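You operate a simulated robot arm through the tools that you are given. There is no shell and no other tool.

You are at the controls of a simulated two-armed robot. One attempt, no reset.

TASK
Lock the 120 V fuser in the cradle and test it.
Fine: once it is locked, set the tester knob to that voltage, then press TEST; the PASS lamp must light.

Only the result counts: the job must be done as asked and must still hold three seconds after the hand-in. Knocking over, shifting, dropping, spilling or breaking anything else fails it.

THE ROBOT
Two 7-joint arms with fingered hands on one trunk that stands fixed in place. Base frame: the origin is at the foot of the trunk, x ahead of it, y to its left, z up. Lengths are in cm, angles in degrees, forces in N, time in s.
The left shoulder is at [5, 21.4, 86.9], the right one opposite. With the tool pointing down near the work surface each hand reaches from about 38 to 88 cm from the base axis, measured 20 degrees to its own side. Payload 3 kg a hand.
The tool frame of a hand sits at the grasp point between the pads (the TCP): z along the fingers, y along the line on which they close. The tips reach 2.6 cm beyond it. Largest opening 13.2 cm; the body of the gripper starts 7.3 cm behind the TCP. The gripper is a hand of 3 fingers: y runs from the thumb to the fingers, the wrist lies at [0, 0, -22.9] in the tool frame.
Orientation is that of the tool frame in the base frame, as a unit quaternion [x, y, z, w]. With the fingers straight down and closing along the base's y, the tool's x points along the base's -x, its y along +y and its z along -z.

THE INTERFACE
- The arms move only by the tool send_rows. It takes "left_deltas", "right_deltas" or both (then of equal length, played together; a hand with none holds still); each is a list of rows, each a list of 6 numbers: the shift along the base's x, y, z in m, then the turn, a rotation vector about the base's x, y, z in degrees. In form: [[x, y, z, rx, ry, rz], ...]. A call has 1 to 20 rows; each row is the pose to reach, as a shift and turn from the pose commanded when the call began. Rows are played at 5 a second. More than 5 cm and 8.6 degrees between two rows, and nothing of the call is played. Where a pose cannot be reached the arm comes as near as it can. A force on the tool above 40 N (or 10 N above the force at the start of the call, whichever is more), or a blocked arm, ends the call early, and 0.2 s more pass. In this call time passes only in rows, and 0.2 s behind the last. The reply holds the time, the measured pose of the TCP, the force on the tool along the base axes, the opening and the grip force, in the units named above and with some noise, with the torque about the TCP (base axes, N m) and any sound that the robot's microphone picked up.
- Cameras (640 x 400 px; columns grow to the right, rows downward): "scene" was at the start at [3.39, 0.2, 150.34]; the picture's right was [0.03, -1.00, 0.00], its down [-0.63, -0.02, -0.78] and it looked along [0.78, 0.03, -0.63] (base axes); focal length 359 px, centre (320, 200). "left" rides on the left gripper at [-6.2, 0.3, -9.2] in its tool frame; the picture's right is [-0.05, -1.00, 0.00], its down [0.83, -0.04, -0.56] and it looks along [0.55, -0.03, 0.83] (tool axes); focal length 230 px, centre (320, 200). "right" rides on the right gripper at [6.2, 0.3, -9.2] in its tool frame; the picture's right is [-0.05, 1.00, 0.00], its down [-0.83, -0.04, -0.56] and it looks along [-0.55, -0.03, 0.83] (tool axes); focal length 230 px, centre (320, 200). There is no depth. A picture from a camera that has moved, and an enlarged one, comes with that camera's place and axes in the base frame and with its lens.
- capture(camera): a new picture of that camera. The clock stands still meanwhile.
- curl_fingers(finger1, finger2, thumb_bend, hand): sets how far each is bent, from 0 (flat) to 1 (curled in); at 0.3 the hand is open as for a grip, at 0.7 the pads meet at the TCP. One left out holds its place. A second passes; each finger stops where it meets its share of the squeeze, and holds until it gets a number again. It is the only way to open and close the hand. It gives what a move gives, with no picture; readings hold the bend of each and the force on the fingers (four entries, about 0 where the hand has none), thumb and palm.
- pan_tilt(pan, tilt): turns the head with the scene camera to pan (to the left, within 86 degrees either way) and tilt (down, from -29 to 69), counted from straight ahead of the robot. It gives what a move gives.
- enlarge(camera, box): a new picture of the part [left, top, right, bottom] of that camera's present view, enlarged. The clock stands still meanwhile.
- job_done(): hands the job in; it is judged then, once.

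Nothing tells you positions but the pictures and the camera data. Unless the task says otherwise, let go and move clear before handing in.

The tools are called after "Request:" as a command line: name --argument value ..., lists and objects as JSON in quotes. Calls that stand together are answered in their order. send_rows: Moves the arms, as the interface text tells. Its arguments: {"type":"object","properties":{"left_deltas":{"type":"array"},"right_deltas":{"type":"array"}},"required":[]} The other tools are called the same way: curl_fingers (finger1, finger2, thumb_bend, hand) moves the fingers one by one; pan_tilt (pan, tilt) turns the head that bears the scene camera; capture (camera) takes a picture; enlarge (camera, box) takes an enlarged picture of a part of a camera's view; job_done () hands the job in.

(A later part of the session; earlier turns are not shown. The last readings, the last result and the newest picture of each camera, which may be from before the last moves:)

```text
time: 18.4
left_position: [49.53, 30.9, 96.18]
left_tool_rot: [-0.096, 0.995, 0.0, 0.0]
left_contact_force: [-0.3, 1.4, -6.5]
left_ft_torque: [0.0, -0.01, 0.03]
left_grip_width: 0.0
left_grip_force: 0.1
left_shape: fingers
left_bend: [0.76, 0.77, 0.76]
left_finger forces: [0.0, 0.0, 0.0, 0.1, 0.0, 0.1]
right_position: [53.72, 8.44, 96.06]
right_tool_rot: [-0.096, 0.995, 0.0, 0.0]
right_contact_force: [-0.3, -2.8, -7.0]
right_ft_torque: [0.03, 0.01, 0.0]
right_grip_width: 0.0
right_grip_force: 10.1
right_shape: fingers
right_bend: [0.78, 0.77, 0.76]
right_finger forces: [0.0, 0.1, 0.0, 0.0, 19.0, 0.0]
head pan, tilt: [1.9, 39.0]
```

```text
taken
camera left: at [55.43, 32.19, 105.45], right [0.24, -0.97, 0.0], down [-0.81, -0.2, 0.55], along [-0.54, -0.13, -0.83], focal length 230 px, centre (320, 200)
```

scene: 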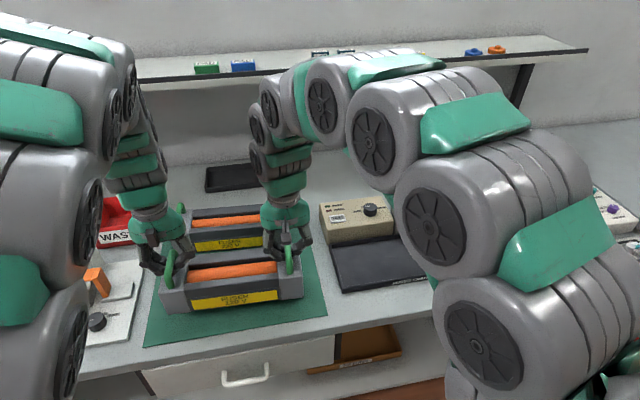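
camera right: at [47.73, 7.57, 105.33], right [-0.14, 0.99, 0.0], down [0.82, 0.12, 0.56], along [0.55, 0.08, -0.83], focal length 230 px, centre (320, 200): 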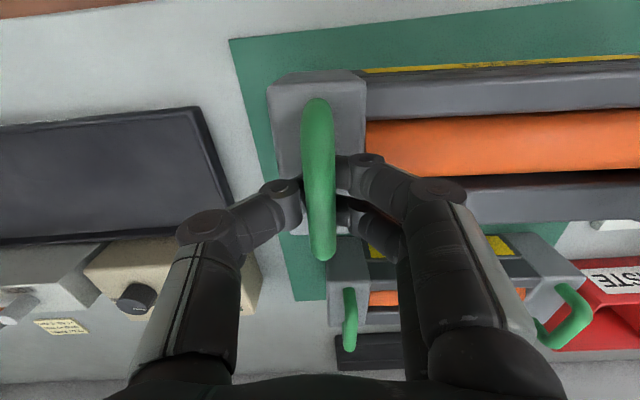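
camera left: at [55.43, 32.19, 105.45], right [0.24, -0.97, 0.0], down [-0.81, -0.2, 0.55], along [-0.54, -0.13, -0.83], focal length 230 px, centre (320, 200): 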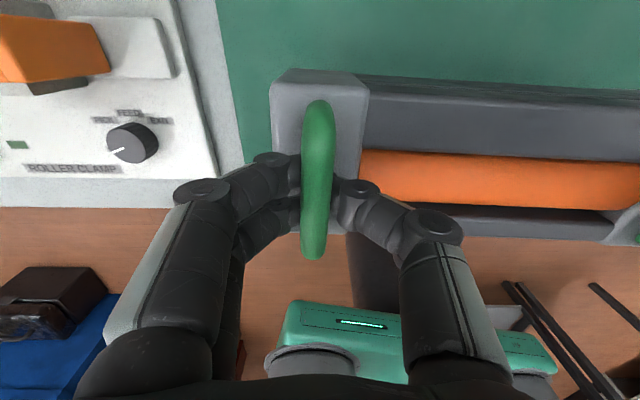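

The fuser is lifted level with about 6.5 N and 7 N per hand, roughly 1.4 kg in total. I'll raise it another 6 cm so its underside clears the lever and tester, then carry it toward the cradle.

Request:
send_rows --left_deltas '[[0, 0, 0.01, 0, 0, 0], [0, 0, 0.02, 0, 0, 0], [0, 0, 0.03, 0, 0, 0], [0, 0, 0.04, 0, 0, 0], [0, 0, 0.05, 0, 0, 0], [0, 0, 0.06, 0, 0, 0]]' --right_deltas '[[0, 0, 0.01, 0, 0, 0], [0, 0, 0.02, 0, 0, 0], [0, 0, 0.03, 0, 0, 0], [0, 0, 0.04, 0, 0, 0], [0, 0, 0.05, 0, 0, 0], [0, 0, 0.06, 0, 0, 0]]'

Request:
send_rows --left_deltas '[[0.002, -0.008, 0, 0, 0, 0.1], [0.006, -0.02, 0, 0, 0, 0.2], [0.014, -0.042, 0, 0, 0, 0.3], [0.023, -0.067, 0, 0, 0, 0.4], [0.032, -0.093, 0, 0, 0, 0.5], [0.041, -0.12, 0, 0, 0, 0.6], [0.05, -0.147, 0, 0, 0, 0.7], [0.059, -0.174, 0, 0, 0, 0.8], [0.068, -0.201, 0, 0, 0, 0.9], [0.077, -0.228, 0, 0, 0, 1.0], [0.086, -0.255, 0, 0, 0, 1.1], [0.094, -0.28, 0, 0, 0, 1.2], [0.102, -0.303, 0, 0, 0, 1.3], [0.109, -0.322, 0, 0, 0, 1.4], [0.1145, -0.339, 0, 0, 0, 1.5], [0.12, -0.355, 0, 0, 0, 1.6], [0.125, -0.369, 0, 0, 0, 1.6], [0.1275, -0.3765, 0, 0, 0, 1.6], [0.1285, -0.3795, 0, 0, 0, 1.6]]' --right_deltas '[[0.002, -0.008, 0, 0, 0, 0.1], [0.0063, -0.02, 0, 0, 0, 0.2], [0.0147, -0.0418, 0, 0, 0, 0.3], [0.0242, -0.0667, 0, 0, 0, 0.4], [0.0336, -0.0926, 0, 0, 0, 0.5], [0.0431, -0.1195, 0, 0, 0, 0.6], [0.0525, -0.1464, 0, 0, 0, 0.7], [0.062, -0.1733, 0, 0, 0, 0.8], [0.0714, -0.2002, 0, 0, 0, 0.9], [0.0809, -0.2271, 0, 0, 0, 1.0], [0.0904, -0.254, 0, 0, 0, 1.1], [0.0988, -0.2789, 0, 0, 0, 1.2], [0.1072, -0.3018, 0, 0, 0, 1.3], [0.1145, -0.3207, 0, 0, 0, 1.4], [0.1203, -0.3377, 0, 0, 0, 1.5], [0.1261, -0.3536, 0, 0, 0, 1.6], [0.1313, -0.3675, 0, 0, 0, 1.6], [0.134, -0.375, 0, 0, 0, 1.6], [0.135, -0.378, 0, 0, 0, 1.6]]'

Request:
capture --camera "scene"

Request:
capture --camera "right"

Request:
capture --camera "left"

```text
time: 19.8
left_position: [49.52, 30.86, 102.24]
left_tool_rot: [-0.096, 0.995, 0.0, 0.0]
left_contact_force: [-1.0, -0.1, -6.5]
left_ft_torque: [-0.02, 0.0, 0.01]
left_grip_width: 0.01
left_grip_force: 0.0
left_shape: fingers
left_bend: [0.77, 0.77, 0.77]
left_finger forces: [0.0, 0.1, 0.0, 0.0, 0.0, 0.0]
right_position: [53.83, 8.46, 102.03]
right_tool_rot: [-0.096, 0.995, 0.0, 0.0]
right_contact_force: [-0.5, 0.2, -7.9]
right_ft_torque: [-0.03, 0.0, 0.0]
right_grip_width: 0.0
right_grip_force: 0.1
right_shape: fingers
right_bend: [0.78, 0.78, 0.76]
right_finger forces: [0.0, 0.0, 0.0, 0.1, 0.0, 0.1]
head pan, tilt: [1.9, 39.0]
```

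```text
time: 23.8
left_position: [62.37, -7.22, 102.08]
left_tool_rot: [-0.11, 0.994, 0.0, 0.0]
left_contact_force: [-0.7, 2.0, -6.1]
left_ft_torque: [-0.01, 0.01, -0.03]
left_grip_width: 0.01
left_grip_force: 0.1
left_shape: fingers
left_bend: [0.77, 0.77, 0.77]
left_finger forces: [0.0, 0.0, 0.0, 0.0, 0.1, 0.0]
right_position: [67.19, -29.31, 102.04]
right_tool_rot: [-0.11, 0.994, 0.0, 0.0]
right_contact_force: [0.2, -2.5, -5.7]
right_ft_torque: [0.01, 0.01, 0.0]
right_grip_width: 0.0
right_grip_force: 0.1
right_shape: fingers
right_bend: [0.78, 0.78, 0.77]
right_finger forces: [0.1, 0.0, 0.0, 0.0, 0.1, 0.0]
head pan, tilt: [1.9, 39.0]
```

```text
taken
```

scene: 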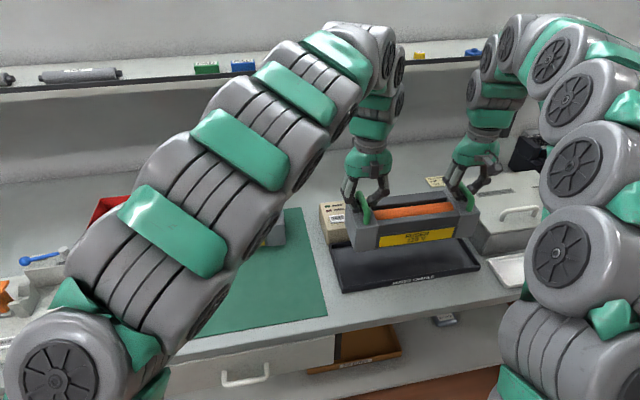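

```text
taken
camera right: at [61.22, -30.36, 111.27], right [-0.17, 0.99, 0.0], down [0.82, 0.14, 0.55], along [0.55, 0.09, -0.83], focal length 230 px, centre (320, 200)
```

right: 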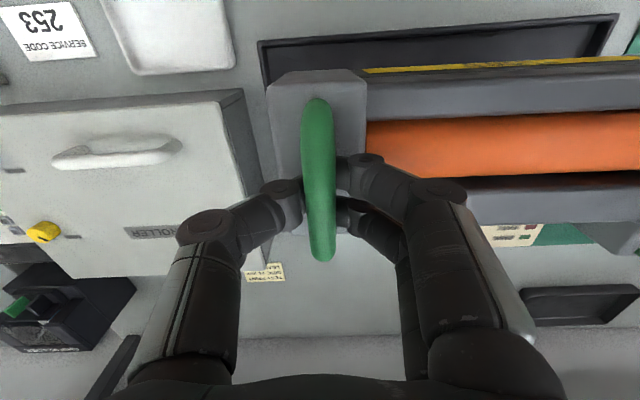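

```text
taken
camera left: at [68.31, -5.65, 111.38], right [0.27, -0.96, 0.0], down [-0.8, -0.22, 0.56], along [-0.54, -0.15, -0.83], focal length 230 px, centre (320, 200)
```

left: 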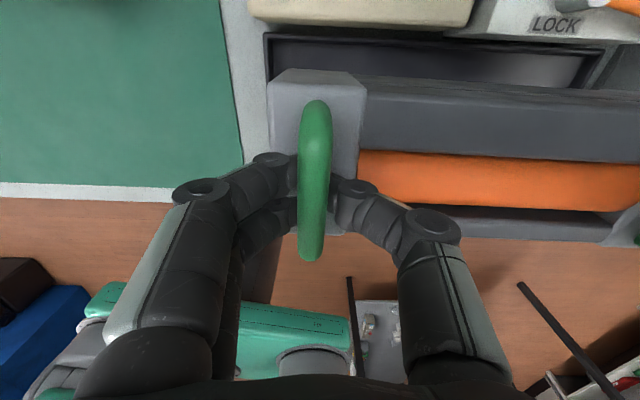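

The fuser is centred over the cradle: I estimate fuser centre (65.0, -18.1) against tray centre (64.8, -18.3), with matching yaw. I'll lower it most of the way and check again just above the rim.

Request:
send_rows --left_deltas '[[0, 0, -0.008, 0, 0, 0], [0, 0, -0.018, 0, 0, 0], [-0.001, -0.001, -0.028, 0, 0, 0], [-0.001, -0.001, -0.038, 0, 0, 0], [-0.002, -0.001, -0.048, 0, 0, 0], [-0.002, -0.001, -0.057, 0, 0, 0], [-0.002, -0.001, -0.064, 0, 0, 0], [-0.002, -0.001, -0.07, 0, 0, 0]]' --right_deltas '[[0, 0, -0.008, 0, 0, 0], [0, 0, -0.018, 0, 0, 0], [-0.001, -0.001, -0.028, 0, 0, 0], [-0.001, -0.001, -0.038, 0, 0, 0], [-0.001, -0.001, -0.048, 0, 0, 0], [-0.001, -0.001, -0.057, 0, 0, 0], [-0.001, -0.001, -0.064, 0, 0, 0], [-0.001, -0.001, -0.07, 0, 0, 0]]'

Request:
capture --camera "right"

Request:
capture --camera "left"

Request:
enlarge --camera "scene" --box '[310, 130, 520, 300]'

```text
time: 25.6
left_position: [62.21, -7.2, 95.26]
left_tool_rot: [-0.11, 0.994, 0.0, 0.0]
left_contact_force: [-0.7, 2.4, -7.1]
left_ft_torque: [0.01, 0.01, 0.0]
left_grip_width: 0.0
left_grip_force: 0.1
left_shape: fingers
left_bend: [0.77, 0.77, 0.77]
left_finger forces: [0.1, 0.0, 0.0, 0.0, 0.0, 0.1]
right_position: [67.48, -29.47, 95.21]
right_tool_rot: [-0.108, 0.994, 0.0, 0.001]
right_contact_force: [0.8, -2.3, -6.0]
right_ft_torque: [0.01, 0.03, 0.0]
right_grip_width: 0.0
right_grip_force: 0.0
right_shape: fingers
right_bend: [0.78, 0.78, 0.77]
right_finger forces: [0.0, 0.0, 0.0, 0.1, 0.1, 0.1]
head pan, tilt: [1.9, 39.0]
```

```text
taken
camera right: at [61.27, -30.37, 104.38], right [-0.17, 0.99, 0.0], down [0.82, 0.14, 0.56], along [0.55, 0.09, -0.83], focal length 230 px, centre (320, 200)
```

right: 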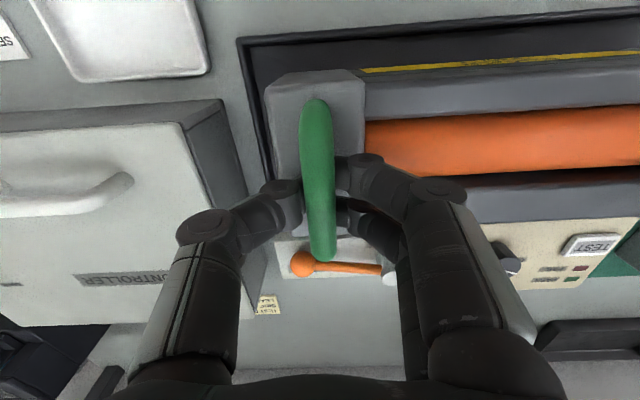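

```text
taken
camera left: at [68.04, -5.77, 104.39], right [0.27, -0.96, 0.0], down [-0.8, -0.22, 0.56], along [-0.54, -0.15, -0.83], focal length 230 px, centre (320, 200)
```

left: 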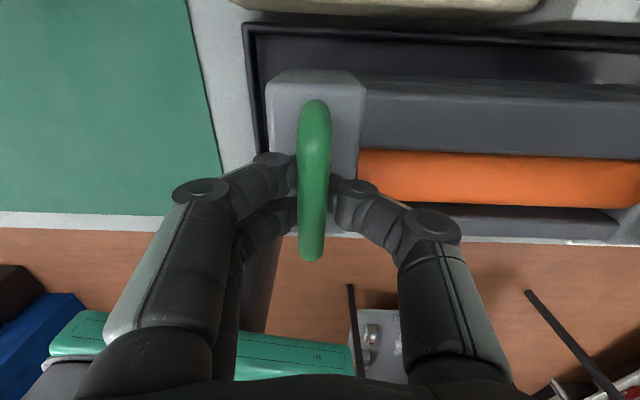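

```text
2.35 times, centred on (415, 215) of scene
camera zoom: at [3.4, 0.2, 150.34], right [0.03, -1.0, 0.0], down [-0.63, -0.02, -0.78], along [0.78, 0.03, -0.63], focal length 845 px, centre (96, 165)
```

zoom: 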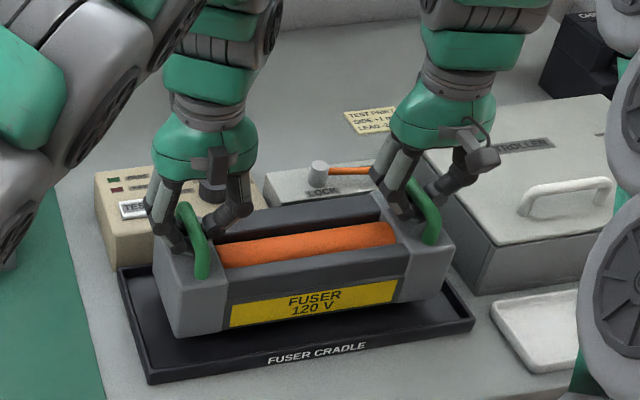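

The alignment holds and the fuser is about 2–3 cm above the tray floor. I'll lower it the rest of the way in small steps, watching for the load to leave the hands.

Request:
send_rows --left_deltas '[[0, 0, -0.006, 0, 0, 0], [0, 0, -0.012, 0, 0, 0], [0, 0, -0.017, 0, 0, 0], [0, 0, -0.021, 0, 0, 0]]' --right_deltas '[[0, 0, -0.006, 0, 0, 0], [0, 0, -0.012, 0, 0, 0], [0, 0, -0.017, 0, 0, 0], [0, 0, -0.021, 0, 0, 0]]'

Request:
send_rows --left_deltas '[[0, 0, -0.003, 0, 0, 0], [0, 0, -0.005, 0, 0, 0]]' --right_deltas '[[0, 0, -0.003, 0, 0, 0], [0, 0, -0.005, 0, 0, 0]]'

Request:
enlarge --camera "scene" --box '[310, 130, 520, 300]'

```text
time: 26.6
left_position: [62.16, -7.3, 93.08]
left_tool_rot: [-0.11, 0.994, -0.001, 0.0]
left_contact_force: [-0.3, 1.6, -7.7]
left_ft_torque: [-0.03, -0.01, -0.01]
left_grip_width: 0.0
left_grip_force: 0.1
left_shape: fingers
left_bend: [0.77, 0.77, 0.77]
left_finger forces: [0.0, 0.0, 0.0, 0.0, 0.0, 0.0]
right_position: [67.15, -29.41, 93.04]
right_tool_rot: [-0.11, 0.994, 0.0, 0.0]
right_contact_force: [-0.2, -3.1, -5.5]
right_ft_torque: [-0.02, 0.05, -0.04]
right_grip_width: 0.04
right_grip_force: 0.0
right_shape: fingers
right_bend: [0.78, 0.78, 0.77]
right_finger forces: [0.0, 0.0, 0.0, 0.1, 0.0, 0.0]
head pan, tilt: [1.9, 39.0]
```

```text
time: 27.2
left_position: [62.16, -7.18, 92.54]
left_tool_rot: [-0.11, 0.994, 0.0, 0.0]
left_contact_force: [0.4, 1.0, -7.2]
left_ft_torque: [-0.02, 0.0, 0.01]
left_grip_width: 0.01
left_grip_force: 0.1
left_shape: fingers
left_bend: [0.77, 0.77, 0.77]
left_finger forces: [0.0, 0.1, 0.1, 0.0, 0.1, 0.0]
right_position: [67.16, -29.39, 92.58]
right_tool_rot: [-0.11, 0.994, -0.001, 0.0]
right_contact_force: [0.2, -0.4, -7.2]
right_ft_torque: [-0.02, -0.03, 0.0]
right_grip_width: 0.01
right_grip_force: 0.0
right_shape: fingers
right_bend: [0.78, 0.78, 0.77]
right_finger forces: [0.0, 0.0, 0.0, 0.0, 0.0, 0.0]
head pan, tilt: [1.9, 39.0]
```

```text
2.35 times, centred on (415, 215) of scene
camera zoom: at [3.4, 0.2, 150.34], right [0.03, -1.0, 0.0], down [-0.63, -0.02, -0.78], along [0.78, 0.03, -0.63], focal length 845 px, centre (96, 165)
```

zoom: 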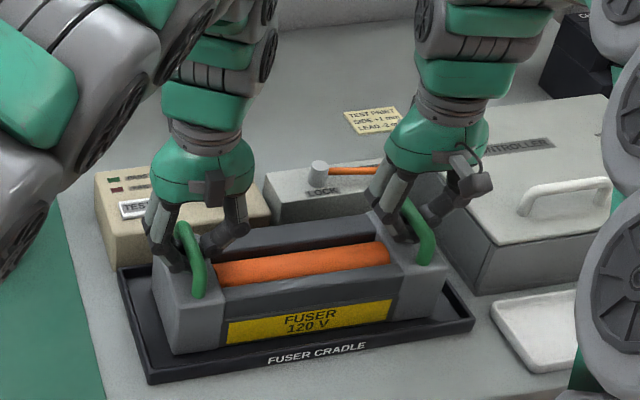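

The fuser is within the tray walls but still hanging in the hands. I'll continue in small steps.

Request:
send_rows --left_deltas '[[0, 0, -0.002, 0, 0, 0], [0, 0, -0.004, 0, 0, 0]]' --right_deltas '[[0, 0, -0.002, 0, 0, 0], [0, 0, -0.004, 0, 0, 0]]'

Request:
send_rows --left_deltas '[[0, 0, -0.002, 0, 0, 0], [0, 0, -0.004, 0, 0, 0]]' --right_deltas '[[0, 0, -0.002, 0, 0, 0], [0, 0, -0.004, 0, 0, 0]]'

```text
time: 27.8
left_position: [62.06, -7.33, 92.31]
left_tool_rot: [-0.109, 0.994, 0.0, 0.0]
left_contact_force: [0.2, -0.4, 1.2]
left_ft_torque: [-0.02, -0.02, 0.03]
left_grip_width: 0.0
left_grip_force: 0.1
left_shape: fingers
left_bend: [0.77, 0.77, 0.77]
left_finger forces: [0.1, 0.1, 0.0, 0.1, 0.1, 0.0]
right_position: [67.3, -29.35, 92.14]
right_tool_rot: [-0.108, 0.994, 0.0, 0.001]
right_contact_force: [0.1, -3.0, 4.4]
right_ft_torque: [-0.04, 0.01, -0.03]
right_grip_width: 0.01
right_grip_force: 0.0
right_shape: fingers
right_bend: [0.79, 0.79, 0.78]
right_finger forces: [0.0, 0.0, 0.0, 0.0, 0.0, 0.0]
head pan, tilt: [1.9, 39.0]
```

```text
time: 28.4
left_position: [62.12, -7.44, 92.04]
left_tool_rot: [-0.109, 0.994, -0.001, 0.001]
left_contact_force: [1.4, -8.0, 26.2]
left_ft_torque: [-0.05, 0.0, 0.02]
left_grip_width: 0.02
left_grip_force: 22.4
left_shape: fingers
left_bend: [0.78, 0.78, 0.82]
left_finger forces: [0.0, 0.0, 0.0, 0.0, 45.0, 0.0]
right_position: [67.16, -29.53, 91.88]
right_tool_rot: [-0.109, 0.994, 0.0, 0.001]
right_contact_force: [4.0, -5.7, 21.9]
right_ft_torque: [0.01, -0.19, 0.0]
right_grip_width: 0.01
right_grip_force: 23.2
right_shape: fingers
right_bend: [0.81, 0.81, 0.84]
right_finger forces: [0.0, 0.1, 0.0, 0.1, 46.5, 0.0]
head pan, tilt: [1.9, 39.0]
```

The fuser is seated: the load has reversed and the fingers now press on it. I'll raise the hands slightly to neutral, then open the fingers a bit at a time.

Request:
send_rows --left_deltas '[[0, 0, 0.003, 0, 0, 0], [0, 0, 0.0055, 0, 0, 0]]' --right_deltas '[[0, 0, 0.003, 0, 0, 0], [0, 0, 0.0055, 0, 0, 0]]'

Request:
curl_fingers --hand "left" --finger1 0.7 --finger2 0.7 --thumb_bend 0.7

Request:
curl_fingers --hand "right" --finger1 0.7 --finger2 0.7 --thumb_bend 0.7

Request:
enlarge --camera "scene" --box '[310, 130, 520, 300]'

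```text
time: 29.0
left_position: [62.03, -7.2, 92.28]
left_tool_rot: [-0.109, 0.994, 0.001, -0.001]
left_contact_force: [0.5, -0.4, -1.1]
left_ft_torque: [-0.04, -0.01, 0.02]
left_grip_width: 0.0
left_grip_force: 0.0
left_shape: fingers
left_bend: [0.77, 0.78, 0.79]
left_finger forces: [0.1, 0.0, 0.1, 0.1, 0.0, 0.1]
right_position: [67.11, -29.39, 92.29]
right_tool_rot: [-0.11, 0.994, 0.001, -0.002]
right_contact_force: [0.1, -0.7, -6.4]
right_ft_torque: [0.0, -0.01, 0.04]
right_grip_width: 0.0
right_grip_force: 0.0
right_shape: fingers
right_bend: [0.81, 0.81, 0.8]
right_finger forces: [0.0, 0.1, 0.0, 0.0, 0.0, 0.1]
head pan, tilt: [1.9, 39.0]
```

```text
time: 30.0
left_position: [62.13, -7.22, 92.63]
left_tool_rot: [-0.11, 0.994, -0.002, 0.001]
left_contact_force: [-1.0, 1.7, 16.2]
left_ft_torque: [0.05, 0.1, 0.0]
left_grip_width: 0.0
left_grip_force: 12.8
left_shape: fingers
left_bend: [0.72, 0.72, 0.73]
left_finger forces: [6.6, 7.0, 0.0, 0.1, 12.3, 0.1]
right_position: [67.09, -29.38, 92.17]
right_tool_rot: [-0.109, 0.994, 0.001, -0.001]
right_contact_force: [1.1, 0.5, -8.3]
right_ft_torque: [0.03, 0.03, -0.03]
right_grip_width: 0.0
right_grip_force: 0.0
right_shape: fingers
right_bend: [0.81, 0.81, 0.79]
right_finger forces: [0.1, 0.0, 0.0, 0.1, 0.1, 0.0]
head pan, tilt: [1.9, 39.0]
stopped (left hand): the force on the tool passed its limit at 41 N (the readings are from after the stop); the commanded pose is now the measured one
```

```text
time: 30.9
left_position: [62.26, -7.28, 92.64]
left_tool_rot: [-0.11, 0.994, 0.0, 0.002]
left_contact_force: [0.5, 0.8, 10.6]
left_ft_torque: [0.01, -0.02, -0.02]
left_grip_width: 0.0
left_grip_force: 7.9
left_shape: fingers
left_bend: [0.71, 0.71, 0.72]
left_finger forces: [4.2, 4.3, 0.1, 0.0, 7.7, 0.0]
right_position: [67.15, -29.35, 92.46]
right_tool_rot: [-0.11, 0.994, 0.0, 0.003]
right_contact_force: [-4.8, 1.2, 17.7]
right_ft_torque: [0.05, 0.13, -0.02]
right_grip_width: 0.0
right_grip_force: 10.4
right_shape: fingers
right_bend: [0.72, 0.72, 0.73]
right_finger forces: [0.0, 0.0, 0.0, 0.0, 20.6, 0.0]
head pan, tilt: [1.9, 39.0]
stopped (right hand): the force on the tool passed its limit at 41 N (the readings are from after the stop); the commanded pose is now the measured one
```

```text
2.35 times, centred on (415, 215) of scene
camera zoom: at [3.34, 0.22, 150.34], right [0.03, -1.0, 0.0], down [-0.63, -0.02, -0.78], along [0.78, 0.03, -0.63], focal length 845 px, centre (96, 165)
```

zoom: 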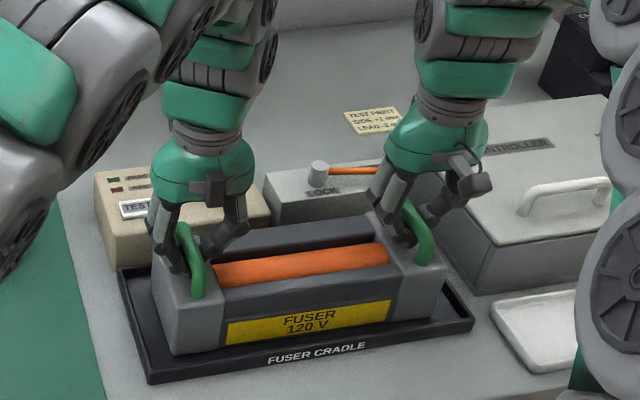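

Uncurling fingertips press on the end blocks, so I'll raise both hands slightly and open further in stages.

Request:
send_rows --left_deltas '[[0, 0, 0.0015, 0, 0, 0], [0, 0, 0.003, 0, 0, 0]]' --right_deltas '[[0, 0, 0.002, 0, 0, 0], [0, 0, 0.004, 0, 0, 0]]'

Request:
curl_fingers --hand "left" --finger1 0.67 --finger2 0.67 --thumb_bend 0.67

Request:
curl_fingers --hand "right" --finger1 0.67 --finger2 0.67 --thumb_bend 0.67

Request:
capture --camera "right"

Request:
capture --camera "left"

```text
time: 31.4
left_position: [62.16, -7.09, 92.81]
left_tool_rot: [-0.11, 0.994, -0.001, 0.0]
left_contact_force: [-0.5, 0.2, 1.1]
left_ft_torque: [-0.02, 0.03, 0.02]
left_grip_width: 0.45
left_grip_force: 0.1
left_shape: fingers
left_bend: [0.7, 0.7, 0.7]
left_finger forces: [0.0, 0.2, 0.0, 0.0, 0.5, 0.1]
right_position: [67.07, -29.3, 92.91]
right_tool_rot: [-0.11, 0.994, 0.0, 0.0]
right_contact_force: [-0.6, -0.2, 2.4]
right_ft_torque: [0.01, 0.02, 0.01]
right_grip_width: 0.35
right_grip_force: 1.0
right_shape: fingers
right_bend: [0.7, 0.7, 0.71]
right_finger forces: [0.6, 0.5, 0.0, 0.0, 1.2, 0.0]
head pan, tilt: [1.9, 39.0]
```

```text
time: 32.5
left_position: [62.2, -7.26, 92.83]
left_tool_rot: [-0.109, 0.994, -0.001, 0.002]
left_contact_force: [1.0, -0.5, 13.7]
left_ft_torque: [-0.06, -0.03, 0.01]
left_grip_width: 0.78
left_grip_force: 6.5
left_shape: fingers
left_bend: [0.69, 0.69, 0.69]
left_finger forces: [3.1, 3.2, 0.0, 0.1, 7.3, 0.0]
right_position: [67.22, -29.39, 92.82]
right_tool_rot: [-0.11, 0.994, 0.0, 0.0]
right_contact_force: [0.1, -0.2, 0.2]
right_ft_torque: [0.02, 0.0, -0.02]
right_grip_width: 0.43
right_grip_force: 0.5
right_shape: fingers
right_bend: [0.7, 0.7, 0.71]
right_finger forces: [0.3, 0.1, 0.1, 0.1, 0.7, 0.1]
head pan, tilt: [1.9, 39.0]
```

```text
time: 33.5
left_position: [62.19, -7.31, 92.96]
left_tool_rot: [-0.11, 0.994, 0.0, 0.001]
left_contact_force: [2.9, -1.7, 13.1]
left_ft_torque: [-0.07, -0.09, 0.03]
left_grip_width: 0.84
left_grip_force: 7.0
left_shape: fingers
left_bend: [0.69, 0.69, 0.69]
left_finger forces: [2.7, 2.8, 0.0, 0.0, 8.7, 0.1]
right_position: [67.16, -29.4, 92.86]
right_tool_rot: [-0.109, 0.994, -0.001, 0.001]
right_contact_force: [1.4, -0.3, 16.0]
right_ft_torque: [-0.04, -0.06, 0.06]
right_grip_width: 0.77
right_grip_force: 8.7
right_shape: fingers
right_bend: [0.69, 0.69, 0.69]
right_finger forces: [3.9, 3.8, 0.1, 0.0, 9.0, 0.1]
head pan, tilt: [1.9, 39.0]
```

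```text
taken
camera right: at [61.14, -30.43, 102.04], right [-0.17, 0.99, 0.0], down [0.82, 0.14, 0.56], along [0.55, 0.09, -0.83], focal length 230 px, centre (320, 200)
```

right: 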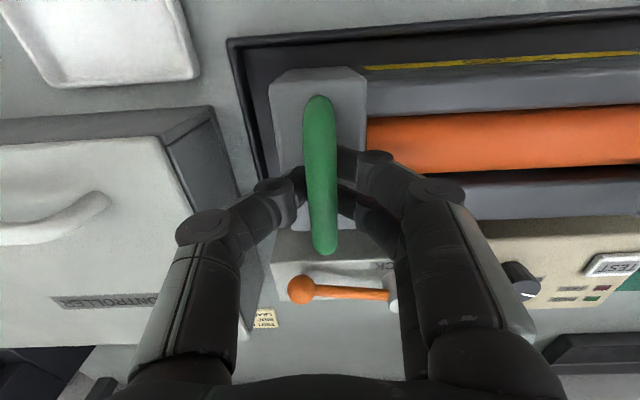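

```text
taken
camera left: at [68.03, -5.73, 102.11], right [0.27, -0.96, 0.0], down [-0.8, -0.22, 0.55], along [-0.53, -0.15, -0.83], focal length 230 px, centre (320, 200)
```

left: 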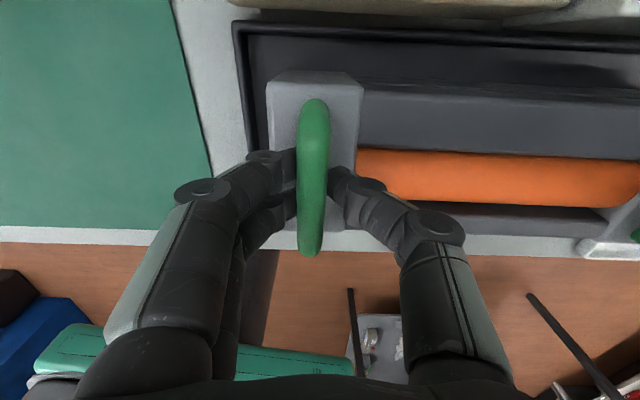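

The tips are nearly out from under the bars. I'll raise another few millimetres and open more.

Request:
send_rows --left_deltas '[[0, 0, 0.002, 0, 0, 0], [0, 0, 0.003, 0, 0, 0]]' --right_deltas '[[0, 0, 0.002, 0, 0, 0], [0, 0, 0.003, 0, 0, 0]]'

Request:
curl_fingers --hand "left" --finger1 0.63 --finger2 0.63 --thumb_bend 0.63

Request:
curl_fingers --hand "right" --finger1 0.63 --finger2 0.63 --thumb_bend 0.63

Request:
capture --camera "right"

Request:
capture --camera "left"

```text
time: 34.0
left_position: [62.14, -7.2, 93.12]
left_tool_rot: [-0.109, 0.994, 0.0, 0.002]
left_contact_force: [0.2, 0.3, -0.5]
left_ft_torque: [0.0, -0.01, 0.01]
left_grip_width: 1.32
left_grip_force: 0.0
left_shape: fingers
left_bend: [0.67, 0.67, 0.67]
left_finger forces: [0.0, 0.0, 0.0, 0.0, 0.0, 0.0]
right_position: [67.2, -29.36, 93.03]
right_tool_rot: [-0.11, 0.994, 0.0, 0.0]
right_contact_force: [0.2, 0.3, -0.3]
right_ft_torque: [0.01, 0.0, 0.0]
right_grip_width: 1.34
right_grip_force: 0.1
right_shape: fingers
right_bend: [0.67, 0.67, 0.67]
right_finger forces: [0.0, 0.0, 0.1, 0.0, 0.0, 0.1]
head pan, tilt: [1.9, 39.0]
```

```text
time: 35.0
left_position: [62.07, -7.07, 93.15]
left_tool_rot: [-0.11, 0.994, -0.001, 0.002]
left_contact_force: [0.0, -0.7, 2.7]
left_ft_torque: [0.03, 0.02, 0.01]
left_grip_width: 2.34
left_grip_force: 1.3
left_shape: fingers
left_bend: [0.64, 0.64, 0.64]
left_finger forces: [0.5, 0.5, 0.0, 0.0, 1.5, 0.1]
right_position: [67.12, -29.33, 92.95]
right_tool_rot: [-0.109, 0.994, 0.0, 0.001]
right_contact_force: [0.0, -0.6, 0.6]
right_ft_torque: [-0.01, 0.01, 0.03]
right_grip_width: 1.35
right_grip_force: 0.1
right_shape: fingers
right_bend: [0.67, 0.67, 0.67]
right_finger forces: [0.0, 0.1, 0.1, 0.1, 0.1, 0.1]
head pan, tilt: [1.9, 39.0]
```

```text
time: 36.0
left_position: [62.12, -7.15, 93.11]
left_tool_rot: [-0.11, 0.994, 0.0, 0.002]
left_contact_force: [0.1, 0.2, 3.0]
left_ft_torque: [-0.02, 0.01, -0.01]
left_grip_width: 2.33
left_grip_force: 1.4
left_shape: fingers
left_bend: [0.64, 0.64, 0.64]
left_finger forces: [0.4, 0.6, 0.0, 0.0, 1.6, 0.0]
right_position: [67.11, -29.3, 93.12]
right_tool_rot: [-0.11, 0.994, -0.001, 0.002]
right_contact_force: [0.9, -0.2, 11.8]
right_ft_torque: [-0.01, -0.02, 0.01]
right_grip_width: 2.17
right_grip_force: 6.0
right_shape: fingers
right_bend: [0.64, 0.64, 0.64]
right_finger forces: [2.8, 2.6, 0.0, 0.0, 6.5, 0.1]
head pan, tilt: [1.9, 39.0]
```

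```text
taken
camera right: at [61.11, -30.44, 102.32], right [-0.17, 0.99, 0.0], down [0.82, 0.14, 0.56], along [0.55, 0.09, -0.83], focal length 230 px, centre (320, 200)
```

right: 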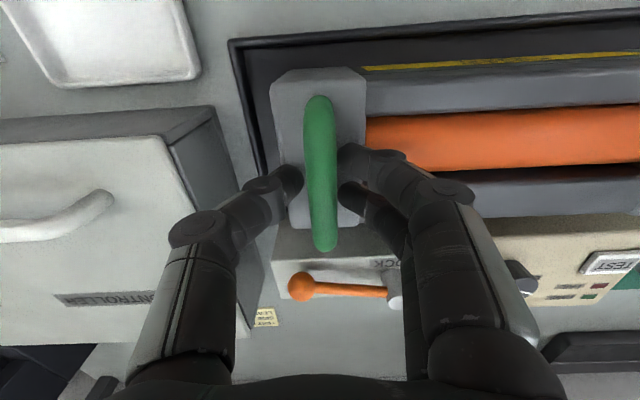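

```text
taken
camera left: at [68.01, -5.69, 102.4], right [0.27, -0.96, 0.0], down [-0.8, -0.22, 0.55], along [-0.53, -0.15, -0.83], focal length 230 px, centre (320, 200)
```

left: 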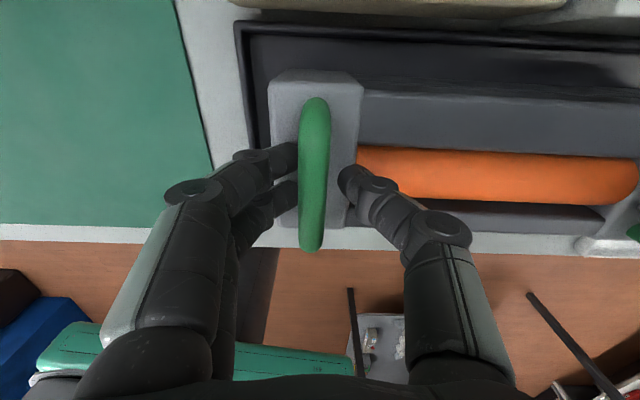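

The fingers are now clear of the bars on both sides. I'll rise 1.2 cm, open a bit more, and then lift both hands away.

Request:
send_rows --left_deltas '[[0, 0, 0.004, 0, 0, 0], [0, 0, 0.008, 0, 0, 0], [0, 0, 0.012, 0, 0, 0]]' --right_deltas '[[0, 0, 0.004, 0, 0, 0], [0, 0, 0.008, 0, 0, 0], [0, 0, 0.012, 0, 0, 0]]'

Request:
curl_fingers --hand "left" --finger1 0.55 --finger2 0.55 --thumb_bend 0.55

Request:
curl_fingers --hand "right" --finger1 0.55 --finger2 0.55 --thumb_bend 0.55

Request:
send_rows --left_deltas '[[0, 0, 0.01, 0, 0, 0], [0, 0, 0.03, 0, 0, 0], [0, 0, 0.06, 0, 0, 0], [0, 0, 0.1, 0, 0, 0]]' --right_deltas '[[0, 0, 0.01, 0, 0, 0], [0, 0, 0.03, 0, 0, 0], [0, 0, 0.06, 0, 0, 0], [0, 0, 0.1, 0, 0, 0]]'

Request:
capture --camera "scene"

Request:
capture --camera "right"

Request:
capture --camera "left"

```text
time: 36.9
left_position: [62.18, -7.18, 94.48]
left_tool_rot: [-0.11, 0.994, -0.001, 0.002]
left_contact_force: [0.9, 0.2, 0.5]
left_ft_torque: [-0.02, 0.0, 0.0]
left_grip_width: 2.49
left_grip_force: 0.0
left_shape: fingers
left_bend: [0.63, 0.63, 0.63]
left_finger forces: [0.0, 0.0, 0.0, 0.0, 0.1, 0.0]
right_position: [67.38, -29.3, 94.37]
right_tool_rot: [-0.11, 0.994, 0.0, 0.002]
right_contact_force: [0.3, 0.6, 0.8]
right_ft_torque: [-0.05, -0.02, 0.0]
right_grip_width: 2.49
right_grip_force: 0.1
right_shape: fingers
right_bend: [0.63, 0.63, 0.63]
right_finger forces: [0.1, 0.1, 0.0, 0.1, 0.0, 0.0]
head pan, tilt: [1.9, 39.0]
```

```text
time: 37.9
left_position: [62.23, -7.21, 94.31]
left_tool_rot: [-0.109, 0.994, -0.001, 0.003]
left_contact_force: [1.0, 0.1, -0.1]
left_ft_torque: [0.03, -0.03, 0.02]
left_grip_width: 5.03
left_grip_force: 0.1
left_shape: fingers
left_bend: [0.55, 0.55, 0.55]
left_finger forces: [0.0, 0.0, 0.0, 0.0, 0.1, 0.0]
right_position: [67.13, -29.29, 94.31]
right_tool_rot: [-0.11, 0.994, 0.0, 0.001]
right_contact_force: [-0.2, -0.2, -0.4]
right_ft_torque: [-0.03, -0.01, -0.02]
right_grip_width: 2.48
right_grip_force: 0.0
right_shape: fingers
right_bend: [0.63, 0.63, 0.63]
right_finger forces: [0.0, 0.0, 0.0, 0.0, 0.0, 0.0]
head pan, tilt: [1.9, 39.0]
```

```text
time: 38.9
left_position: [62.28, -7.36, 94.33]
left_tool_rot: [-0.11, 0.994, -0.001, 0.002]
left_contact_force: [0.5, 0.1, 0.3]
left_ft_torque: [0.01, 0.01, 0.02]
left_grip_width: 5.06
left_grip_force: 0.0
left_shape: fingers
left_bend: [0.55, 0.55, 0.55]
left_finger forces: [0.1, 0.1, 0.0, 0.0, 0.0, 0.0]
right_position: [67.24, -29.45, 94.29]
right_tool_rot: [-0.11, 0.994, 0.0, 0.0]
right_contact_force: [-0.3, 0.3, 0.0]
right_ft_torque: [0.02, 0.0, 0.02]
right_grip_width: 5.05
right_grip_force: 0.1
right_shape: fingers
right_bend: [0.55, 0.55, 0.55]
right_finger forces: [0.1, 0.0, 0.0, 0.0, 0.1, 0.0]
head pan, tilt: [1.9, 39.0]
```

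```text
time: 39.9
left_position: [62.1, -7.22, 104.25]
left_tool_rot: [-0.109, 0.994, 0.0, 0.002]
left_contact_force: [-0.4, 0.2, -0.1]
left_ft_torque: [0.0, -0.01, 0.02]
left_grip_width: 5.08
left_grip_force: 0.0
left_shape: fingers
left_bend: [0.55, 0.55, 0.55]
left_finger forces: [0.0, 0.0, 0.0, 0.0, 0.1, 0.0]
right_position: [67.13, -29.51, 104.37]
right_tool_rot: [-0.109, 0.994, 0.001, 0.002]
right_contact_force: [1.2, -0.5, 0.5]
right_ft_torque: [0.02, 0.0, 0.0]
right_grip_width: 5.05
right_grip_force: 0.0
right_shape: fingers
right_bend: [0.55, 0.55, 0.55]
right_finger forces: [0.0, 0.0, 0.0, 0.1, 0.1, 0.0]
head pan, tilt: [1.9, 39.0]
```

```text
taken
```

scene: 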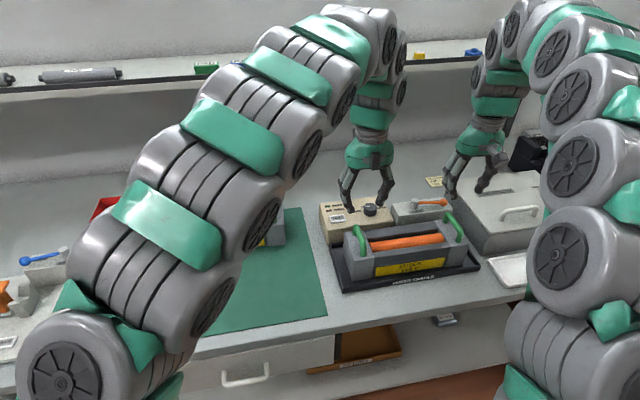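

```text
taken
camera right: at [61.18, -30.55, 113.58], right [-0.17, 0.99, 0.0], down [0.82, 0.14, 0.56], along [0.55, 0.09, -0.83], focal length 230 px, centre (320, 200)
```

right: 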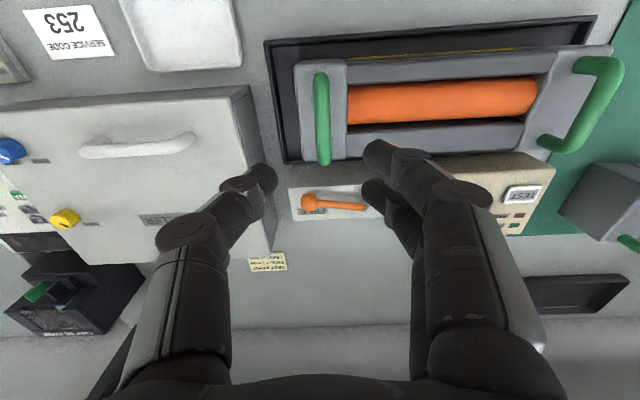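

```text
taken
camera left: at [68.01, -5.65, 113.57], right [0.27, -0.96, 0.0], down [-0.8, -0.22, 0.55], along [-0.53, -0.15, -0.83], focal length 230 px, centre (320, 200)
```

left: 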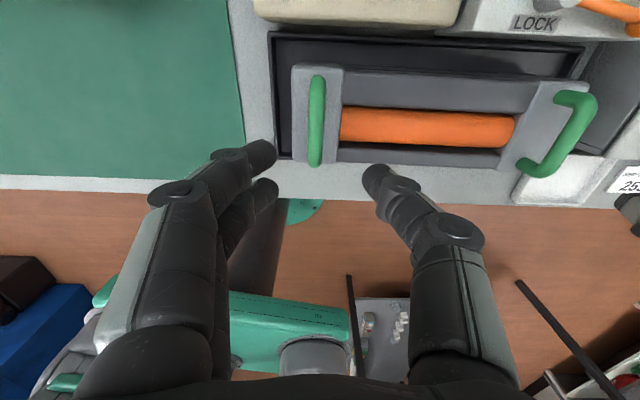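

The fuser is seated in the tray. Before turning the lever I need to check that its ball will clear the fuser's right handle, so I'll move the left arm out of the way and look closely.

Request:
send_rows --left_deltas '[[-0.015, 0.025, 0.02, 0, 0, 0], [-0.03, 0.055, 0.04, 0, 0, 0], [-0.05, 0.09, 0.06, 0, 0, 0], [-0.07, 0.125, 0.08, 0, 0, 0], [-0.09, 0.16, 0.1, 0, 0, 0], [-0.11, 0.195, 0.12, 0, 0, 0], [-0.13, 0.23, 0.13, 0, 0, 0], [-0.15, 0.265, 0.14, 0, 0, 0], [-0.17, 0.295, 0.15, 0, 0, 0], [-0.19, 0.32, 0.16, 0, 0, 0]]'

Request:
enlarge --camera "scene" --box '[310, 170, 490, 300]'

Request:
enlarge --camera "right" --box '[240, 0, 640, 250]'

Request:
capture --camera "scene"

```text
time: 42.0
left_position: [43.1, 24.57, 120.35]
left_tool_rot: [-0.109, 0.994, -0.001, 0.002]
left_contact_force: [-1.1, 0.3, -0.2]
left_ft_torque: [0.01, 0.01, 0.0]
left_grip_width: 5.05
left_grip_force: 0.1
left_shape: fingers
left_bend: [0.55, 0.55, 0.55]
left_finger forces: [0.0, 0.0, 0.0, 0.0, 0.1, 0.0]
right_position: [67.27, -29.41, 104.27]
right_tool_rot: [-0.109, 0.994, 0.001, 0.001]
right_contact_force: [-0.6, -0.6, -0.4]
right_ft_torque: [0.04, 0.01, 0.02]
right_grip_width: 5.05
right_grip_force: 0.1
right_shape: fingers
right_bend: [0.55, 0.55, 0.55]
right_finger forces: [0.0, 0.1, 0.1, 0.1, 0.0, 0.1]
head pan, tilt: [1.9, 39.0]
```

```text
3.08 times, centred on (400, 235) of scene
camera zoom: at [3.38, 0.21, 150.34], right [0.03, -1.0, 0.0], down [-0.63, -0.02, -0.78], along [0.78, 0.03, -0.63], focal length 1105 px, centre (74, 92)
```

zoom: 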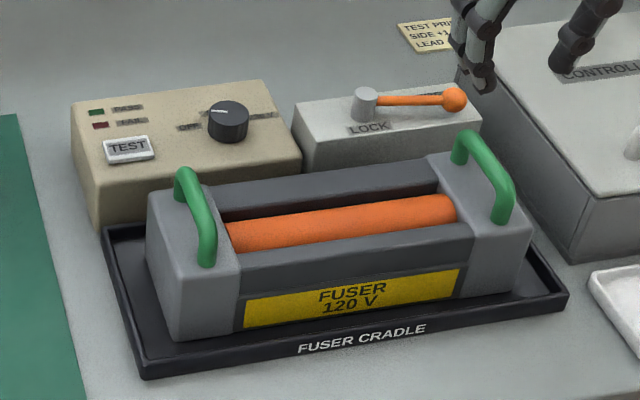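

```text
1.60 times, centred on (440, 125) of right
camera zoom: at [61.16, -30.54, 113.51], right [-0.17, 0.99, 0.0], down [0.82, 0.14, 0.56], along [0.55, 0.09, -0.83], focal length 368 px, centre (128, 320)
```

zoom: 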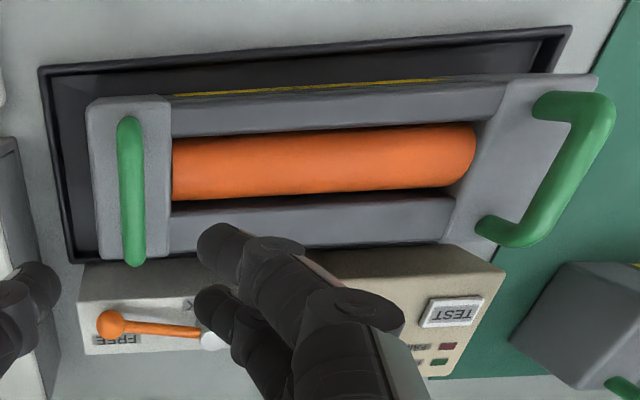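

```text
taken
```

scene: 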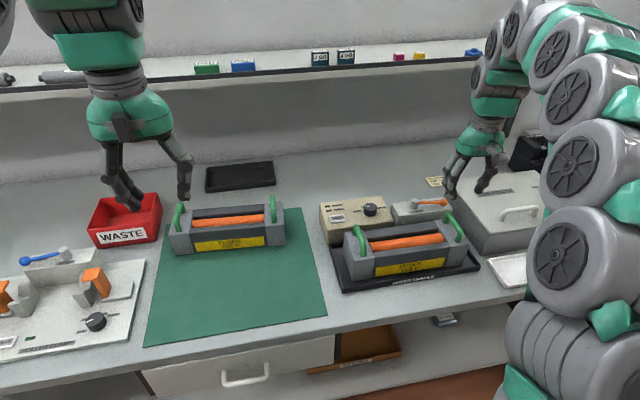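

The lever's ball arc (radius about 7.4 cm around the pivot) overlaps the rear end of the fuser's right handle by roughly half a centimetre. I'll re-grip both handles and shift the fuser about 1 cm right and 0.6 cm forward; it stays well inside the tray. First the left hand goes back over its handle.

Request:
send_rows --left_deltas '[[0.02, -0.025, -0.01, 0, 0, 0], [0.04, -0.055, -0.02, 0, 0, 0], [0.06, -0.09, -0.03, 0, 0, 0], [0.08, -0.125, -0.04, 0, 0, 0], [0.1, -0.16, -0.06, 0, 0, 0], [0.12, -0.195, -0.08, 0, 0, 0], [0.14, -0.23, -0.1, 0, 0, 0], [0.16, -0.265, -0.12, 0, 0, 0], [0.175, -0.295, -0.14, 0, 0, 0], [0.19, -0.32, -0.16, 0, 0, 0]]'

Request:
send_rows --left_deltas '[[0, 0, -0.03, 0, 0, 0], [0, 0, -0.06, 0, 0, 0], [0, 0, -0.085, 0, 0, 0], [0, 0, -0.1, 0, 0, 0]]' --right_deltas '[[0, 0, -0.03, 0, 0, 0], [0, 0, -0.06, 0, 0, 0], [0, 0, -0.085, 0, 0, 0], [0, 0, -0.1, 0, 0, 0]]'

Request:
capture --camera "right"

Request:
capture --camera "left"

```text
time: 44.2
left_position: [62.27, -7.48, 104.3]
left_tool_rot: [-0.109, 0.994, 0.001, 0.001]
left_contact_force: [0.3, 0.0, -0.2]
left_ft_torque: [0.0, 0.03, -0.01]
left_grip_width: 5.06
left_grip_force: 0.1
left_shape: fingers
left_bend: [0.55, 0.55, 0.55]
left_finger forces: [0.0, 0.0, 0.0, 0.0, 0.0, 0.0]
right_position: [67.27, -29.55, 104.28]
right_tool_rot: [-0.11, 0.994, 0.001, 0.001]
right_contact_force: [-0.3, -0.8, 0.5]
right_ft_torque: [0.01, 0.02, -0.01]
right_grip_width: 5.06
right_grip_force: 0.1
right_shape: fingers
right_bend: [0.55, 0.55, 0.55]
right_finger forces: [0.1, 0.0, 0.0, 0.0, 0.0, 0.0]
head pan, tilt: [1.9, 39.0]
```

```text
time: 45.2
left_position: [62.25, -7.33, 94.32]
left_tool_rot: [-0.11, 0.994, -0.001, 0.001]
left_contact_force: [-0.2, -0.2, 0.0]
left_ft_torque: [-0.01, 0.03, 0.0]
left_grip_width: 5.08
left_grip_force: 0.1
left_shape: fingers
left_bend: [0.55, 0.55, 0.55]
left_finger forces: [0.1, 0.0, 0.0, 0.0, 0.0, 0.0]
right_position: [67.16, -29.45, 94.21]
right_tool_rot: [-0.109, 0.994, 0.0, 0.0]
right_contact_force: [-0.5, -0.1, 0.1]
right_ft_torque: [-0.02, -0.02, 0.01]
right_grip_width: 5.06
right_grip_force: 0.0
right_shape: fingers
right_bend: [0.55, 0.55, 0.55]
right_finger forces: [0.1, 0.1, 0.0, 0.1, 0.0, 0.1]
head pan, tilt: [1.9, 39.0]
```

```text
taken
camera right: at [61.16, -30.45, 103.49], right [-0.17, 0.99, 0.0], down [0.82, 0.14, 0.56], along [0.55, 0.09, -0.83], focal length 230 px, centre (320, 200)
```

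right: 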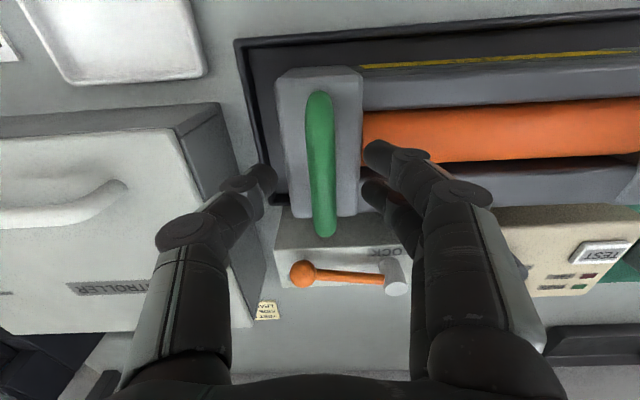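

```text
taken
camera left: at [68.05, -5.84, 103.56], right [0.27, -0.96, 0.0], down [-0.8, -0.22, 0.55], along [-0.53, -0.15, -0.83], focal length 230 px, centre (320, 200)
```

left: 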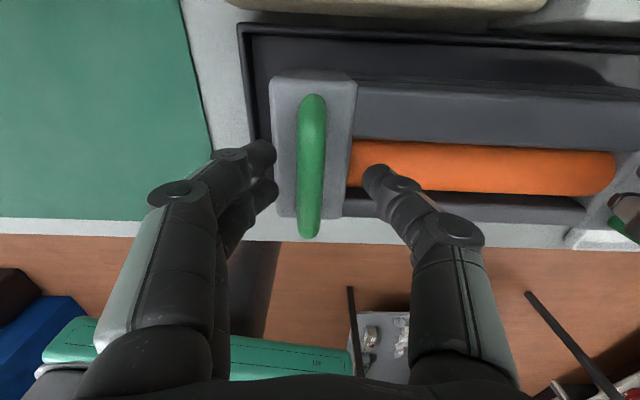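

From this view I can confirm the handle's rear end sits right on the ball's arc, so the small shift is worthwhile. I'll narrow the fingers, lower to the bars, and hook them again.

Request:
curl_fingers --hand "left" --finger1 0.62 --finger2 0.62 --thumb_bend 0.62

Request:
curl_fingers --hand "right" --finger1 0.62 --finger2 0.62 --thumb_bend 0.62

Request:
send_rows --left_deltas '[[0, 0.003, 0, 0, 0, 0], [0, 0.003, -0.006, 0, 0, 0], [0, 0.003, -0.01, 0, 0, 0]]' --right_deltas '[[0, 0, 0, 0, 0, 0], [0, 0, -0.006, 0, 0, 0], [0, 0, -0.009, 0, 0, 0]]'

Request:
curl_fingers --hand "left" --finger1 0.85 --finger2 0.85 --thumb_bend 0.85

Request:
curl_fingers --hand "right" --finger1 0.85 --finger2 0.85 --thumb_bend 0.85

Request:
capture --camera "right"

Request:
capture --camera "left"

```text
time: 46.2
left_position: [62.21, -7.29, 94.31]
left_tool_rot: [-0.11, 0.994, 0.0, 0.002]
left_contact_force: [0.2, -0.9, 0.0]
left_ft_torque: [-0.02, -0.03, -0.01]
left_grip_width: 2.92
left_grip_force: 0.0
left_shape: fingers
left_bend: [0.62, 0.62, 0.62]
left_finger forces: [0.0, 0.0, 0.0, 0.0, 0.1, 0.0]
right_position: [67.23, -29.47, 94.37]
right_tool_rot: [-0.109, 0.994, 0.0, 0.001]
right_contact_force: [0.3, 0.4, -0.9]
right_ft_torque: [-0.01, 0.01, 0.0]
right_grip_width: 5.04
right_grip_force: 0.0
right_shape: fingers
right_bend: [0.55, 0.55, 0.55]
right_finger forces: [0.0, 0.1, 0.0, 0.0, 0.1, 0.0]
head pan, tilt: [1.9, 39.0]
```

```text
time: 47.2
left_position: [62.09, -7.3, 94.32]
left_tool_rot: [-0.11, 0.994, 0.0, 0.003]
left_contact_force: [0.2, -0.8, -0.1]
left_ft_torque: [-0.02, 0.0, 0.01]
left_grip_width: 2.92
left_grip_force: 0.1
left_shape: fingers
left_bend: [0.62, 0.62, 0.62]
left_finger forces: [0.0, 0.0, 0.0, 0.0, 0.0, 0.1]
right_position: [67.19, -29.32, 94.23]
right_tool_rot: [-0.11, 0.994, 0.0, 0.002]
right_contact_force: [-0.1, 1.1, 0.0]
right_ft_torque: [0.0, -0.01, 0.02]
right_grip_width: 2.92
right_grip_force: 0.0
right_shape: fingers
right_bend: [0.62, 0.62, 0.62]
right_finger forces: [0.1, 0.0, 0.0, 0.0, 0.1, 0.1]
head pan, tilt: [1.9, 39.0]
```

```text
time: 48.0
left_position: [62.04, -6.95, 93.22]
left_tool_rot: [-0.109, 0.994, -0.001, 0.001]
left_contact_force: [-0.2, -0.8, 1.3]
left_ft_torque: [0.0, 0.02, -0.02]
left_grip_width: 2.91
left_grip_force: 0.6
left_shape: fingers
left_bend: [0.62, 0.62, 0.62]
left_finger forces: [0.0, 0.5, 0.1, 0.0, 0.6, 0.1]
right_position: [67.24, -29.42, 93.39]
right_tool_rot: [-0.11, 0.994, 0.0, 0.001]
right_contact_force: [0.0, -0.2, -1.2]
right_ft_torque: [0.01, 0.02, 0.0]
right_grip_width: 2.9
right_grip_force: 0.0
right_shape: fingers
right_bend: [0.62, 0.62, 0.62]
right_finger forces: [0.0, 0.0, 0.1, 0.0, 0.1, 0.0]
head pan, tilt: [1.9, 39.0]
```

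```text
time: 49.0
left_position: [62.12, -6.9, 93.19]
left_tool_rot: [-0.11, 0.994, -0.001, 0.001]
left_contact_force: [0.7, -1.3, -8.7]
left_ft_torque: [-0.03, 0.0, 0.02]
left_grip_width: 0.0
left_grip_force: 13.9
left_shape: fingers
left_bend: [0.76, 0.76, 0.75]
left_finger forces: [9.3, 0.0, 0.1, 0.0, 19.0, 0.0]
right_position: [67.23, -29.35, 93.35]
right_tool_rot: [-0.11, 0.994, 0.0, 0.001]
right_contact_force: [-0.3, 0.6, -0.1]
right_ft_torque: [0.01, 0.01, 0.01]
right_grip_width: 2.91
right_grip_force: 0.0
right_shape: fingers
right_bend: [0.62, 0.62, 0.62]
right_finger forces: [0.1, 0.0, 0.0, 0.0, 0.0, 0.0]
head pan, tilt: [1.9, 39.0]
```

```text
time: 50.0
left_position: [62.19, -6.97, 93.23]
left_tool_rot: [-0.109, 0.994, -0.001, 0.002]
left_contact_force: [-0.6, 1.3, -7.0]
left_ft_torque: [0.0, -0.03, 0.02]
left_grip_width: 0.0
left_grip_force: 8.7
left_shape: fingers
left_bend: [0.76, 0.77, 0.76]
left_finger forces: [0.0, 0.0, 0.1, 0.0, 17.2, 0.0]
right_position: [67.3, -29.29, 93.44]
right_tool_rot: [-0.11, 0.994, 0.001, 0.001]
right_contact_force: [-0.4, -1.4, -7.3]
right_ft_torque: [0.01, 0.01, 0.01]
right_grip_width: 0.02
right_grip_force: 9.3
right_shape: fingers
right_bend: [0.77, 0.77, 0.76]
right_finger forces: [0.0, 0.1, 0.0, 0.1, 18.6, 0.0]
head pan, tilt: [1.9, 39.0]
```

```text
taken
camera right: at [61.21, -30.41, 102.58], right [-0.17, 0.99, 0.0], down [0.82, 0.14, 0.56], along [0.55, 0.09, -0.83], focal length 230 px, centre (320, 200)
```

right: 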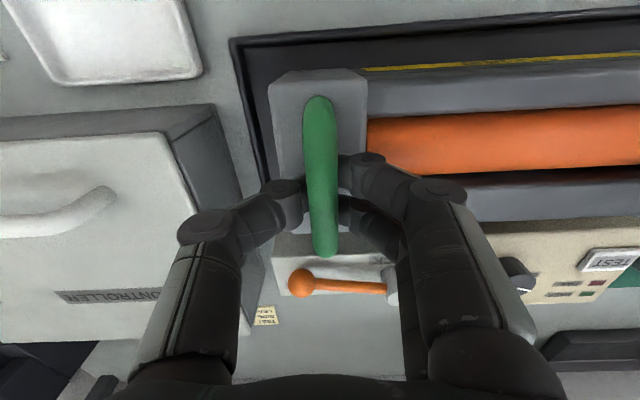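

```text
taken
camera left: at [68.06, -5.48, 102.47], right [0.27, -0.96, 0.0], down [-0.8, -0.22, 0.55], along [-0.53, -0.15, -0.83], focal length 230 px, centre (320, 200)
```

left: 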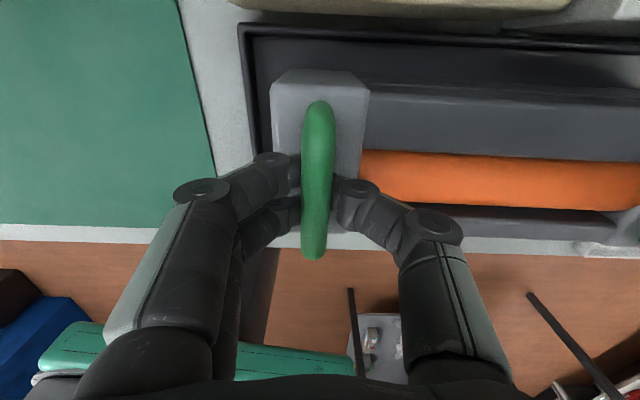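

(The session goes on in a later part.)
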